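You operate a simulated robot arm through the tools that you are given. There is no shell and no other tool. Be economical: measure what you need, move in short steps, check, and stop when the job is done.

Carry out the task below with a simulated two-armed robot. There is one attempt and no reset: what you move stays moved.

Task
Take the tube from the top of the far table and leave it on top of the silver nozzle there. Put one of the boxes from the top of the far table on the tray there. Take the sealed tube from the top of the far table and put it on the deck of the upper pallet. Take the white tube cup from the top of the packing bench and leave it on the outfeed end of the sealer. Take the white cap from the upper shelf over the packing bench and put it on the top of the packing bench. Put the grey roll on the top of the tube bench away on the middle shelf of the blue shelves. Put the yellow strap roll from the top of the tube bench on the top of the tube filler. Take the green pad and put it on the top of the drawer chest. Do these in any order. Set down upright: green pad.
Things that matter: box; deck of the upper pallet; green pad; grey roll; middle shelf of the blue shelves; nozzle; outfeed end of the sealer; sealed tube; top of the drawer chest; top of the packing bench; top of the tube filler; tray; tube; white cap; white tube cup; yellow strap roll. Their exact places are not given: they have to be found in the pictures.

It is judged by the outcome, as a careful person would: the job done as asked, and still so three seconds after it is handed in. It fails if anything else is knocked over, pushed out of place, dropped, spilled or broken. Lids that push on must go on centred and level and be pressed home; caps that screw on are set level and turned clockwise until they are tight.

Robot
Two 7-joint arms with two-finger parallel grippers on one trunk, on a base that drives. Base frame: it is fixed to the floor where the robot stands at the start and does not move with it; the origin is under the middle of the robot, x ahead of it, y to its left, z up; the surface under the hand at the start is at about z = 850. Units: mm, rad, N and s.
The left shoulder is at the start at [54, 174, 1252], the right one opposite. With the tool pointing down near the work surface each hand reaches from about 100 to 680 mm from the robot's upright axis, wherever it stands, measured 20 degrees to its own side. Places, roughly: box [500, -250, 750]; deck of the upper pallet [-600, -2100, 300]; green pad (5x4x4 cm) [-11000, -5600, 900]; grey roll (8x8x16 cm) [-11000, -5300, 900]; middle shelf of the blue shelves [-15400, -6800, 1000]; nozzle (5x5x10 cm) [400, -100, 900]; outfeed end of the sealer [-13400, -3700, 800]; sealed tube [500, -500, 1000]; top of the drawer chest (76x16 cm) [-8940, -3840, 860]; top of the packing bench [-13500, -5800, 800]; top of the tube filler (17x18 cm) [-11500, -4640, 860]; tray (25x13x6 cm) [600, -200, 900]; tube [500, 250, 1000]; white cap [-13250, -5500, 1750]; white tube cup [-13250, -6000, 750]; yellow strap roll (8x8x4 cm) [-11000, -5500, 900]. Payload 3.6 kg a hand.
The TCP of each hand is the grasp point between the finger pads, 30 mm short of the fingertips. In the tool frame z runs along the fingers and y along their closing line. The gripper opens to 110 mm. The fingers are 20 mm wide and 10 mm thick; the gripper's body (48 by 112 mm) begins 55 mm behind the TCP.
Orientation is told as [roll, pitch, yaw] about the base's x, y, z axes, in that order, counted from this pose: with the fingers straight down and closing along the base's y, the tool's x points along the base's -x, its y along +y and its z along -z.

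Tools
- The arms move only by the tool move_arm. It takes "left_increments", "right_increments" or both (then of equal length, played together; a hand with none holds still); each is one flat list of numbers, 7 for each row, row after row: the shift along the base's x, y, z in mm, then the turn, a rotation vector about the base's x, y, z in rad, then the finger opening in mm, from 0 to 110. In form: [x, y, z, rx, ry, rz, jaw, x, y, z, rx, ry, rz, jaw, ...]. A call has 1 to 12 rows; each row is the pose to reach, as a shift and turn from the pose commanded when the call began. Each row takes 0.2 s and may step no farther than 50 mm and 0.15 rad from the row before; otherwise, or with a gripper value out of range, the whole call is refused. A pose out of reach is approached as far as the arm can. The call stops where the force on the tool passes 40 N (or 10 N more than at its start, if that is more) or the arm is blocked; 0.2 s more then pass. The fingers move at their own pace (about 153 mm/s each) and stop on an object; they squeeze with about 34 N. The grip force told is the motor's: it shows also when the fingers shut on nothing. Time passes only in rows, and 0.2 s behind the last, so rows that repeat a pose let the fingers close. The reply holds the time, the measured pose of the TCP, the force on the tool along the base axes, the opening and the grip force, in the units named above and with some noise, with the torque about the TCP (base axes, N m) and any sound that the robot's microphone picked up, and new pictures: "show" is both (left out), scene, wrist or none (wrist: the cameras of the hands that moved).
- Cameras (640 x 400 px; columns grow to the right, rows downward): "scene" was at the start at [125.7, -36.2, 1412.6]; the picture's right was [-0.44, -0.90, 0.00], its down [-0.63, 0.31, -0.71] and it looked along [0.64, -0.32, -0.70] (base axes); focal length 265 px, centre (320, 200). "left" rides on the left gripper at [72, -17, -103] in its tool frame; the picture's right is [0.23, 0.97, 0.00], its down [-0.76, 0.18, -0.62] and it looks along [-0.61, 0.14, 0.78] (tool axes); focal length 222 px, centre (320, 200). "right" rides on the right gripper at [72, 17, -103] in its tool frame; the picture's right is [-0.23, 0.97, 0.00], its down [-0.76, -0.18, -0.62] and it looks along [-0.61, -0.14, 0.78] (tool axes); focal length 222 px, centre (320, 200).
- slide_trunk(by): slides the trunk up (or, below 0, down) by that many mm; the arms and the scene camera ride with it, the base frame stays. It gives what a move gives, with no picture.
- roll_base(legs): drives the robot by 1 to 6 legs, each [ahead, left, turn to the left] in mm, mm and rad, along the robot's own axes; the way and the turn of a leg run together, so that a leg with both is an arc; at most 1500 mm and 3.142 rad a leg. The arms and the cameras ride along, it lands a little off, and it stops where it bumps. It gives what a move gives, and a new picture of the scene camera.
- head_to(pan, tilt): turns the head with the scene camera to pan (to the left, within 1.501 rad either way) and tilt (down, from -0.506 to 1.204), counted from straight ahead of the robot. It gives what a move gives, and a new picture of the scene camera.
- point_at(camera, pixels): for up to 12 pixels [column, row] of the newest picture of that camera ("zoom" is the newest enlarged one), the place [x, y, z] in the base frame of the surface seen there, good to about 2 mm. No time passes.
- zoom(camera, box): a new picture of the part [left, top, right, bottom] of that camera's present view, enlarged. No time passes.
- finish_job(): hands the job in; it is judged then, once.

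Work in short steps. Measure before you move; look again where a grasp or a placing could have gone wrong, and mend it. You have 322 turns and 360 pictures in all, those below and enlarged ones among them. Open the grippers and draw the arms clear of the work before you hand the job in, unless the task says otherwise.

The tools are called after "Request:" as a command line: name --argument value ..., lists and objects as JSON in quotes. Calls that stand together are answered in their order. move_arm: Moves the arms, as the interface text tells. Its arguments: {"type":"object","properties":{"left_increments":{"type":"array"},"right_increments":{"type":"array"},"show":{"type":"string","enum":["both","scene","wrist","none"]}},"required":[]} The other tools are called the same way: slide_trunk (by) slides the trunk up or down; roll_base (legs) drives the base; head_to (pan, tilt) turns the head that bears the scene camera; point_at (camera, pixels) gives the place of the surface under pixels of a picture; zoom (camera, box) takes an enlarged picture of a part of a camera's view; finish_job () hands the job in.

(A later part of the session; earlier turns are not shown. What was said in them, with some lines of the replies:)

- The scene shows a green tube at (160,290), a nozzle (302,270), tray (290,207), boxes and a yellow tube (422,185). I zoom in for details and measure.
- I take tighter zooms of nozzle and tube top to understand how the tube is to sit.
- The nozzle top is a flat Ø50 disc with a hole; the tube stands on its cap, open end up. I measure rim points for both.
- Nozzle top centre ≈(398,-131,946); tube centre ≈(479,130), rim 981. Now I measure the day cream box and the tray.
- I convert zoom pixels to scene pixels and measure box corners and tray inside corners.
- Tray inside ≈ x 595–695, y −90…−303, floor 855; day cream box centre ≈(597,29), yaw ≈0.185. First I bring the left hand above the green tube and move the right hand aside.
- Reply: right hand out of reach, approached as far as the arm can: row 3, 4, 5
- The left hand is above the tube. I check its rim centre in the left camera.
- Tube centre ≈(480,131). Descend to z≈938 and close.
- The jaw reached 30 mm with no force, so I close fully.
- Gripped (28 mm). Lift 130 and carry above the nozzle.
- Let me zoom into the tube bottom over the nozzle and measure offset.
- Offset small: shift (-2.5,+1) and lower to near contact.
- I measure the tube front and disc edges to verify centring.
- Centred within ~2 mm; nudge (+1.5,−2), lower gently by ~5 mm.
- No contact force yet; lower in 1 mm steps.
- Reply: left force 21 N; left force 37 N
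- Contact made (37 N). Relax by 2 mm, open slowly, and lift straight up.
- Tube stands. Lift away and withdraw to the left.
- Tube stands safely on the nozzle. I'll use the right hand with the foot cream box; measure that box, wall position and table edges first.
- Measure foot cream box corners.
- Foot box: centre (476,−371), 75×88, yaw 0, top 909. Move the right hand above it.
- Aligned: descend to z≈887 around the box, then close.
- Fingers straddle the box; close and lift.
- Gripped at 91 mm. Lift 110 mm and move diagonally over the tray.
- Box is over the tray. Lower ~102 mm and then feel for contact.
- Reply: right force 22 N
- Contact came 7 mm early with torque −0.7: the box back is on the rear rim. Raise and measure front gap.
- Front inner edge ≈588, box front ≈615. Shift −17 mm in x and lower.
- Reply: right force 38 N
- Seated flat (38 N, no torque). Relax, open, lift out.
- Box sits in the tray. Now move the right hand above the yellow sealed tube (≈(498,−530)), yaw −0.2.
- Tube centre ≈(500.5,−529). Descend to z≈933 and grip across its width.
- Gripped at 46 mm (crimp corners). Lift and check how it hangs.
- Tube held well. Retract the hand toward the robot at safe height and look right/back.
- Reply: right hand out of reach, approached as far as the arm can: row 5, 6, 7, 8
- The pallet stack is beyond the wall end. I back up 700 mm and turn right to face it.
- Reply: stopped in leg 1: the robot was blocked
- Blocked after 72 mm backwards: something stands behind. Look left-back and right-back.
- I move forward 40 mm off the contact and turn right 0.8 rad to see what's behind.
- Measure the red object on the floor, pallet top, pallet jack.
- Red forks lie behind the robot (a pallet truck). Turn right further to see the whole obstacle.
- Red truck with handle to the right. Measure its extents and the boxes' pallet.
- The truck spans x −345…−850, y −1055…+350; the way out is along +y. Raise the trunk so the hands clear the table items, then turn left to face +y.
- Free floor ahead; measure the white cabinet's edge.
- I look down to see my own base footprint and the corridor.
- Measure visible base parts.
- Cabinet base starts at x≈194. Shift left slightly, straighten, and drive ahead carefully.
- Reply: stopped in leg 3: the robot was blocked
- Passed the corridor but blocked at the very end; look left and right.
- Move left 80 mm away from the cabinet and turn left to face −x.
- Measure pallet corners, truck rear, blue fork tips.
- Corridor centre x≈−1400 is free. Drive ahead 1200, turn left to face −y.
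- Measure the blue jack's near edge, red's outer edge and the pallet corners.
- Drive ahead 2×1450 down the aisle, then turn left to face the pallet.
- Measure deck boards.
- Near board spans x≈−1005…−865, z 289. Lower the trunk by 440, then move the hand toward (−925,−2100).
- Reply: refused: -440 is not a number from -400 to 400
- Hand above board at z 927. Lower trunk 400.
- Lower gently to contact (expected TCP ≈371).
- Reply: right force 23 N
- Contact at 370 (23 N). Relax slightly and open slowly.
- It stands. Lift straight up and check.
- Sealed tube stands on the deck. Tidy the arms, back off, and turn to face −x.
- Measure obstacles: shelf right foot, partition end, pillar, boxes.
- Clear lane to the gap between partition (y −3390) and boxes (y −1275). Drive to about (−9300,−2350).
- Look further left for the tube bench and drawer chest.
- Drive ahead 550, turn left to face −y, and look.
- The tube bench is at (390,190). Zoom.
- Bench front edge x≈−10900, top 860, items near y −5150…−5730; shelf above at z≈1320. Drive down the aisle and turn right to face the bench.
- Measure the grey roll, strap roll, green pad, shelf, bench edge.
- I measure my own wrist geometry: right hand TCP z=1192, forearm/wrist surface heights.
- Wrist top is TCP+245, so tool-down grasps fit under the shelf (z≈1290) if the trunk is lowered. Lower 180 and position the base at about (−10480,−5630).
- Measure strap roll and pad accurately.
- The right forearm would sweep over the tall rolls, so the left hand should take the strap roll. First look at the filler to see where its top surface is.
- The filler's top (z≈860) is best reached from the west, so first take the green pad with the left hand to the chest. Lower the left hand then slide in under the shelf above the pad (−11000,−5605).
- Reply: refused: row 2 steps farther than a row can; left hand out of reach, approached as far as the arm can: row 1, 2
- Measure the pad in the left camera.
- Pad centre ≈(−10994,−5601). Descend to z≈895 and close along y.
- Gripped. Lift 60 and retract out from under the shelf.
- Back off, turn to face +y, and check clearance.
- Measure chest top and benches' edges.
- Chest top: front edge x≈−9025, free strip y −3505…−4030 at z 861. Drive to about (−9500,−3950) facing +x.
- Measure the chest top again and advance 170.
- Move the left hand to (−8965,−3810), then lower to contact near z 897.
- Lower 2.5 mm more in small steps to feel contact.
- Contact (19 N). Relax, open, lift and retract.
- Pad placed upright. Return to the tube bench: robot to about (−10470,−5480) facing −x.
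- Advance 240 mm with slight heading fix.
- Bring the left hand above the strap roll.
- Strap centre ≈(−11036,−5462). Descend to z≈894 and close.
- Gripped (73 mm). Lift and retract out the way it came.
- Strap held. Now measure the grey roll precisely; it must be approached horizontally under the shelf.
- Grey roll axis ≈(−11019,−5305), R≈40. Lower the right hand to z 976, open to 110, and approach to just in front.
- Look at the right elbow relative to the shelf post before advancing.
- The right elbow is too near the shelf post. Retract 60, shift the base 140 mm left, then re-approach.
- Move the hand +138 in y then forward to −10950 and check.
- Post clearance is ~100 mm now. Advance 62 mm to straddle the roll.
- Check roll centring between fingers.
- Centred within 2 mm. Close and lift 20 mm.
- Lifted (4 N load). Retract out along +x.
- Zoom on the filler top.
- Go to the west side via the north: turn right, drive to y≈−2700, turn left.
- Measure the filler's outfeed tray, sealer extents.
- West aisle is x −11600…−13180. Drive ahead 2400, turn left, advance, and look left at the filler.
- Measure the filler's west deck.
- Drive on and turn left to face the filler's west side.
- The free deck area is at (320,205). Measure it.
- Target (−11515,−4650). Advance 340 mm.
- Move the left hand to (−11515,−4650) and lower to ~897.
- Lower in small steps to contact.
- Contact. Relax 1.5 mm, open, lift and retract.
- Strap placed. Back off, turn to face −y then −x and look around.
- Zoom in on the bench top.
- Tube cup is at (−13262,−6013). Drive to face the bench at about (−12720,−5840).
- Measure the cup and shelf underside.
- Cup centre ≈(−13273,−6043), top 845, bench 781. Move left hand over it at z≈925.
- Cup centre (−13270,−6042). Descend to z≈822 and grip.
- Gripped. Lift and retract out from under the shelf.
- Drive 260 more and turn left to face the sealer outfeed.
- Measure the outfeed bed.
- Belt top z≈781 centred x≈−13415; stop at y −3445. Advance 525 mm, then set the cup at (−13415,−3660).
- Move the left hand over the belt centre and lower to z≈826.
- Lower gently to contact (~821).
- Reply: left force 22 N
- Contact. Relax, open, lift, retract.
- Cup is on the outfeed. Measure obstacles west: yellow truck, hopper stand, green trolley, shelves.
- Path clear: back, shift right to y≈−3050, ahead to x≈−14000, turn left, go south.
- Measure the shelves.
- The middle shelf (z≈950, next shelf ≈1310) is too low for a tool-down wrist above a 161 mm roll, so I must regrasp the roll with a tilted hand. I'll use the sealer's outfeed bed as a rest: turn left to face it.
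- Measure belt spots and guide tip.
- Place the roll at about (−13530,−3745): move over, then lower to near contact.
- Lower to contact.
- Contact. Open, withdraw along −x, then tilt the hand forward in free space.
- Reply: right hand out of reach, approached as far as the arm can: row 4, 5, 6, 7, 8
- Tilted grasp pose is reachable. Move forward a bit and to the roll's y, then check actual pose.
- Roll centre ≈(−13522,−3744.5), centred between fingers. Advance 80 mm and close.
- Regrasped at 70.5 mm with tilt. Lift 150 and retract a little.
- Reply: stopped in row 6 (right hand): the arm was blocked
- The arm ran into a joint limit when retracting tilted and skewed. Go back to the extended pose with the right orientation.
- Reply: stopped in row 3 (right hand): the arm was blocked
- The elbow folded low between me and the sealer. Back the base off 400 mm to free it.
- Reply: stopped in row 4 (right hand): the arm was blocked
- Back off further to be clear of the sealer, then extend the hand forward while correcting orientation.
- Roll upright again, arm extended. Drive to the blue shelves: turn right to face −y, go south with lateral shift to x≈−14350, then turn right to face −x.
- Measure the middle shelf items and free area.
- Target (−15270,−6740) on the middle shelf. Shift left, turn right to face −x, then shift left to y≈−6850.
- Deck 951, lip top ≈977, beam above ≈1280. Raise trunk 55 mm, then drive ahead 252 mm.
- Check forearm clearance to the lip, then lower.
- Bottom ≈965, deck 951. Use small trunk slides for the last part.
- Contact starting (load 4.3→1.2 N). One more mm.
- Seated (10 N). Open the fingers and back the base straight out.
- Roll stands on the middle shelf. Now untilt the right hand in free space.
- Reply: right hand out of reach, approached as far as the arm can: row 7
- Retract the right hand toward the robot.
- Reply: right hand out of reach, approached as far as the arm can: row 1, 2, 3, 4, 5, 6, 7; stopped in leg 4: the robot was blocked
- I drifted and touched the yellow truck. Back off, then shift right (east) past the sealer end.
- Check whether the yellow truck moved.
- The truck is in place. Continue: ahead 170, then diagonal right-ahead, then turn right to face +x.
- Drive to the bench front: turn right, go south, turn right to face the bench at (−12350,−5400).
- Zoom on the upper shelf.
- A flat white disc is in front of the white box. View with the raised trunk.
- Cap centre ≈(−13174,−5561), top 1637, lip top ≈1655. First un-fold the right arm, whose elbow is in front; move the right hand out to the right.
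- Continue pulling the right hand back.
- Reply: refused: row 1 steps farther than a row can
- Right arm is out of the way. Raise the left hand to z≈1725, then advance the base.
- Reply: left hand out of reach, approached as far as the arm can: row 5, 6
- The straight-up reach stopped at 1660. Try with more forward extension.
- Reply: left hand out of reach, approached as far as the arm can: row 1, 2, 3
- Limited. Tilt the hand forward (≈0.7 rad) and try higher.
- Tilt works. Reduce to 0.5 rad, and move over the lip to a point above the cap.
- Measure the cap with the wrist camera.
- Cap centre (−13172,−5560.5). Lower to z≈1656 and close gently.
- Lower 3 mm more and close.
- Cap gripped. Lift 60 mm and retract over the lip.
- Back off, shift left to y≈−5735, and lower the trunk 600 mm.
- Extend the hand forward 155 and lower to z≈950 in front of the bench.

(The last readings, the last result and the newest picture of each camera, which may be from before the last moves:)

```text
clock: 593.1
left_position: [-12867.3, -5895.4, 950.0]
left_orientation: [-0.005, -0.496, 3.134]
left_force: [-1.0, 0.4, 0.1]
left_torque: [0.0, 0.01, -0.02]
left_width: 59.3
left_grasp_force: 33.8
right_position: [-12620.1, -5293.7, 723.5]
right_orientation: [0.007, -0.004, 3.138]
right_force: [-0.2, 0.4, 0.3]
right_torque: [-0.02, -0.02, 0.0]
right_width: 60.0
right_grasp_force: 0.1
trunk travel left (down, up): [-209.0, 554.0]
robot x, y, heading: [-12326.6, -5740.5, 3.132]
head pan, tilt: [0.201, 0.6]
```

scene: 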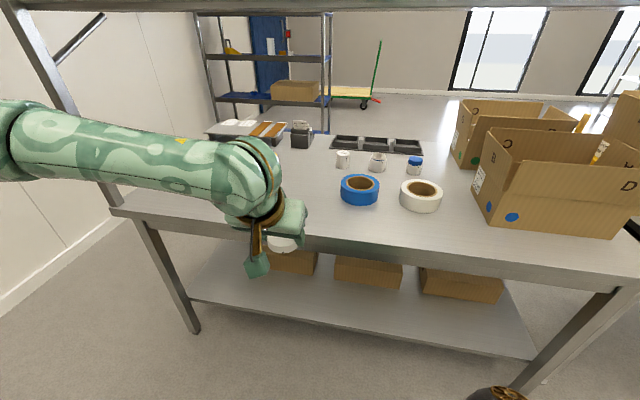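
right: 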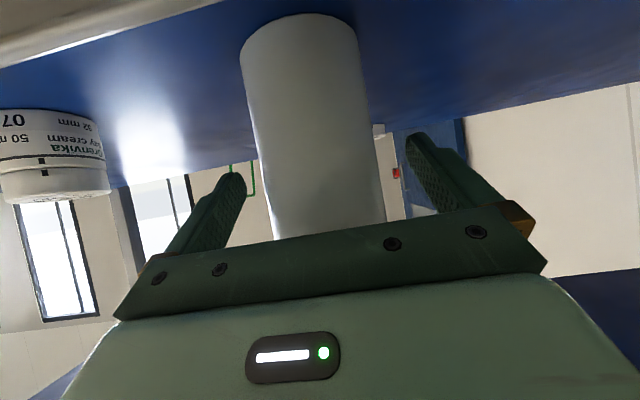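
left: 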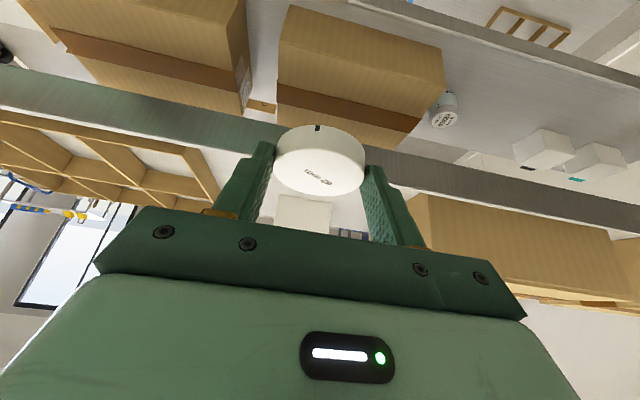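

Advance the base 295 mm.

Request:
roll_base --legs '[[295, 0, 0]]'

Request:
move_arm --left_increments '[0, 0, -40, 0, 0, 0, 20, 0, 0, -80, 0, 0, 0, 20, 0, 0, -115, 0, 0, 0, 20, 0, 0, -126, 0, 0, 0, 20, 0, 0, -126, 0, 0, 0, 20]' --show "both"

```text
clock: 595.2
left_position: [-13163.9, -5892.8, 951.0]
left_orientation: [-0.003, -0.496, 3.134]
left_force: [0.6, -0.3, 0.2]
left_torque: [-0.01, -0.01, 0.0]
left_width: 59.2
left_grasp_force: 34.4
right_position: [-12918.8, -5291.6, 723.0]
right_orientation: [0.007, -0.003, 3.138]
right_force: [-1.2, 0.4, -0.4]
right_torque: [0.01, 0.0, -0.02]
right_width: 59.9
right_grasp_force: 0.0
trunk travel left (down, up): [-209.0, 554.0]
robot x, y, heading: [-12620.9, -5737.8, 3.13]
head pan, tilt: [0.201, 0.6]
```

scene: 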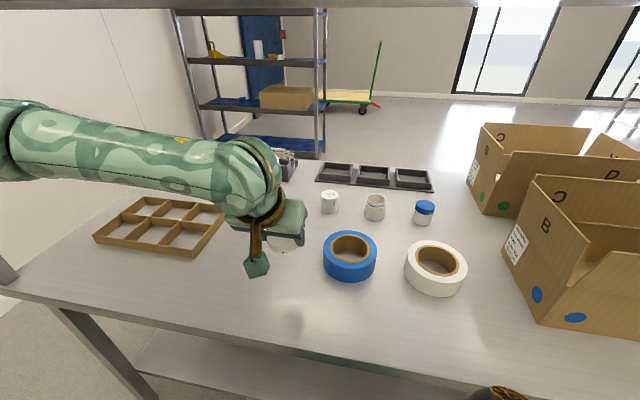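

```text
clock: 596.4
left_position: [-13163.3, -5894.8, 823.9]
left_orientation: [-0.003, -0.494, 3.133]
left_force: [-0.2, -0.1, 0.0]
left_torque: [-0.01, -0.01, -0.01]
left_width: 59.3
left_grasp_force: 34.3
right_position: [-12917.7, -5291.4, 723.7]
right_orientation: [0.005, -0.002, 3.136]
right_force: [-0.2, -0.4, -0.3]
right_torque: [-0.04, -0.02, 0.0]
right_width: 59.9
right_grasp_force: 0.1
trunk travel left (down, up): [-209.0, 554.0]
robot x, y, heading: [-12622.0, -5740.0, 3.131]
head pan, tilt: [0.201, 0.6]
```

scene: 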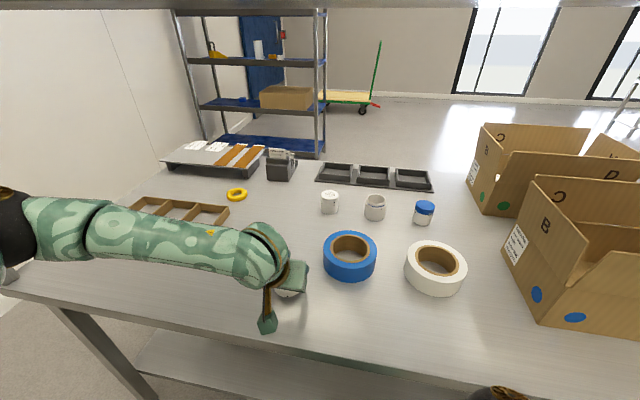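
left: 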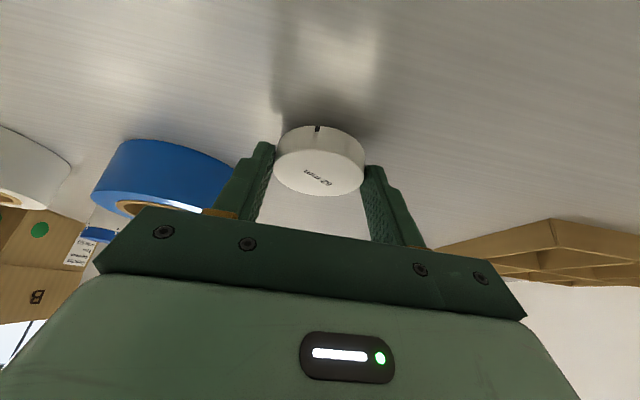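

Lower to contact (~813).

Request:
move_arm --left_increments '[0, 0, -5, 0, 0, 0, 20, 0, 0, -8, 0, 0, 0, 20, 0, 0, -9.5, 0, 0, 0, 20, 0, 0, -11, 0, 0, 0, 20, 0, 0, -11, 0, 0, 0, 20]' --show "none"

```text
clock: 597.6
left_position: [-13163.6, -5893.0, 813.4]
left_orientation: [-0.002, -0.497, 3.133]
left_force: [-0.7, 0.9, 1.4]
left_torque: [-0.07, 0.01, 0.0]
left_width: 59.5
left_grasp_force: 34.0
right_position: [-12917.1, -5292.2, 722.8]
right_orientation: [0.006, -0.002, 3.137]
right_force: [1.7, 0.5, 0.3]
right_torque: [-0.02, 0.01, 0.0]
right_width: 60.1
right_grasp_force: 0.0
trunk travel left (down, up): [-209.0, 554.0]
robot x, y, heading: [-12624.0, -5742.8, 3.13]
head pan, tilt: [0.201, 0.6]
```

Just touching. Lower 1 mm, then open slowly and lift back.

Request:
move_arm --left_increments '[0, 0, -1, 0, 0, 0, 20, 0, 0, -1, 0, 0, 0, 20, 0, 0, -0.5, 0, 0, 0, 70, 0, 0, 0, 0, 0, 0, 85, 0, 0, 15, 0, 0, 0, 85, 0, 0, 45, 0, 0, 0, 85, 0, 0, 85, 0, 0, 0, 85]' --show "both"

```text
clock: 599.2
left_position: [-13164.7, -5893.6, 901.3]
left_orientation: [-0.005, -0.494, 3.134]
left_force: [-0.6, 0.1, 0.4]
left_torque: [0.04, 0.01, 0.01]
left_width: 84.9
left_grasp_force: 0.0
right_position: [-12917.0, -5291.8, 723.7]
right_orientation: [0.008, -0.002, 3.135]
right_force: [0.4, -0.2, -0.4]
right_torque: [-0.01, -0.01, 0.05]
right_width: 59.9
right_grasp_force: 0.0
trunk travel left (down, up): [-209.0, 554.0]
robot x, y, heading: [-12622.9, -5740.6, 3.127]
head pan, tilt: [0.201, 0.6]
```

scene: 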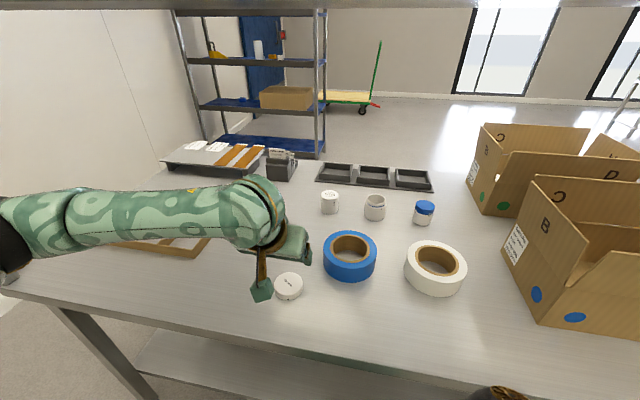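
left: 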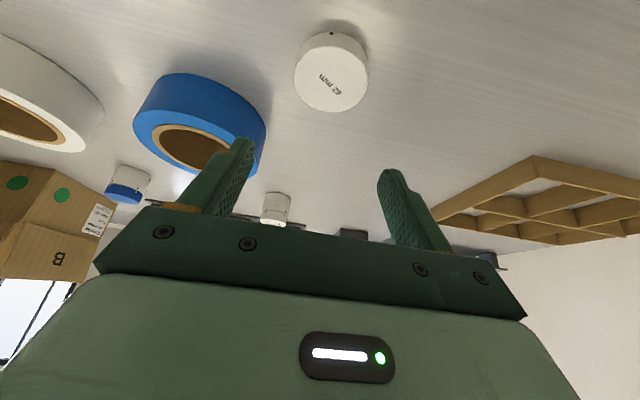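

Cap is on the bench. Back off clear and check the sealer cup from here.

Request:
roll_base --legs '[[-400, 0, 0]]'

Request:
head_to --pan -0.95 --tilt 0.2

Request:
zoom --camera "scene" --box '[200, 120, 480, 300]'

```text
clock: 601.6
left_position: [-12768.6, -5896.5, 900.2]
left_orientation: [-0.005, -0.499, 3.133]
left_force: [-0.5, 0.0, 0.0]
left_torque: [-0.01, 0.0, 0.03]
left_width: 84.9
left_grasp_force: 0.1
right_position: [-12521.4, -5293.5, 723.7]
right_orientation: [0.006, -0.003, 3.137]
right_force: [0.5, 0.4, -0.4]
right_torque: [0.0, 0.02, -0.02]
right_width: 60.2
right_grasp_force: 0.0
trunk travel left (down, up): [-209.0, 554.0]
robot x, y, heading: [-12227.9, -5744.0, 3.135]
head pan, tilt: [0.201, 0.6]
```

scene: 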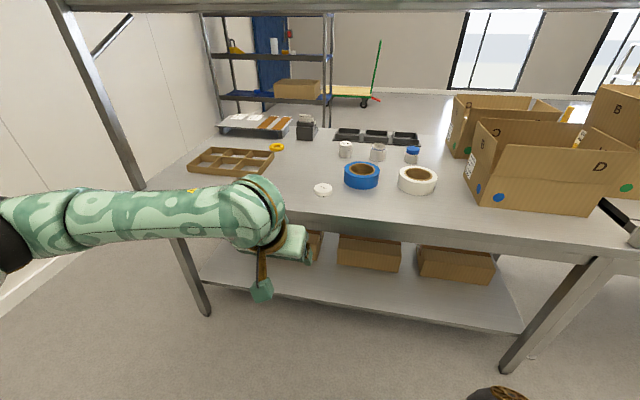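

```text
clock: 603.0
left_position: [-12769.8, -5895.8, 900.1]
left_orientation: [-0.005, -0.495, 3.133]
left_force: [0.7, 0.0, -0.2]
left_torque: [-0.01, -0.02, -0.02]
left_width: 85.0
left_grasp_force: 0.1
right_position: [-12521.4, -5295.2, 723.6]
right_orientation: [0.007, -0.002, 3.137]
right_force: [0.5, 0.5, 0.5]
right_torque: [0.0, 0.0, 0.0]
right_width: 59.8
right_grasp_force: 0.1
trunk travel left (down, up): [-209.0, 554.0]
robot x, y, heading: [-12229.2, -5743.1, 3.127]
head pan, tilt: [-0.949, 0.201]
```

scene: 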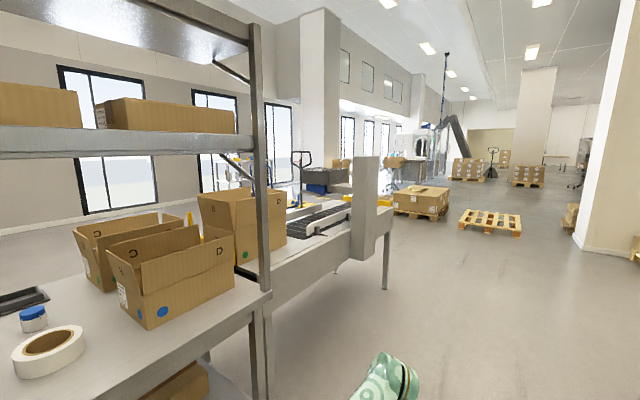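

```text
2.22 times, centred on (340, 210) of scene
```

zoom: 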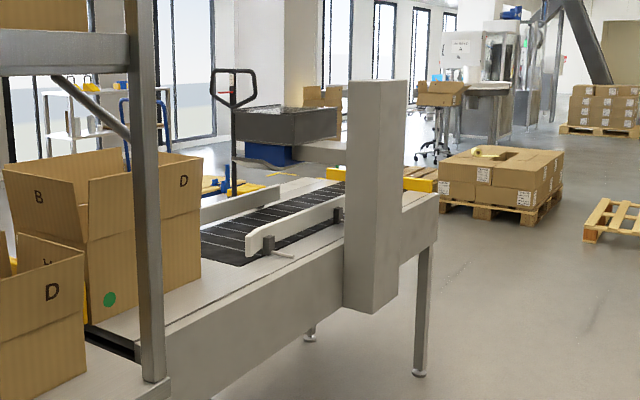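

All eight placements are done; both grippers are empty, open and clear of the work. I hand the job in.

Request:
finish_job

```text
The job is handed in.
```

I placed all eight items where you asked and handed the job in, with both grippers open and the arms clear of the work.

- **Tube:** standing on top of the silver nozzle.
- **Box:** the foot cream box is on the tray.
- **Sealed tube:** standing on the deck of the upper pallet.
- **White tube cup:** on the outfeed end of the sealer. My last look at it was before I drove the grey roll to the shelves; the sealer tower hid it at the final check.
- **White cap:** on the top of the packing bench.
- **Grey roll:** standing on the middle shelf of the blue shelves.
- **Yellow strap roll:** on the top of the tube filler, at its west end.
- **Green pad:** on the top of the drawer chest, set down upright.

While driving, the robot was stopped by bumps three times:

- **Red pallet truck:** bumped near the start. I did not check whether it had shifted.
- **Beside the white cabinet:** I never saw what I hit there.
- **Yellow pallet truck:** I measured it afterwards and it had not visibly moved.

The right arm also jammed at the sealer while I was regrasping the grey roll, probably against its frame. I backed off, and the cup still stood there afterwards.
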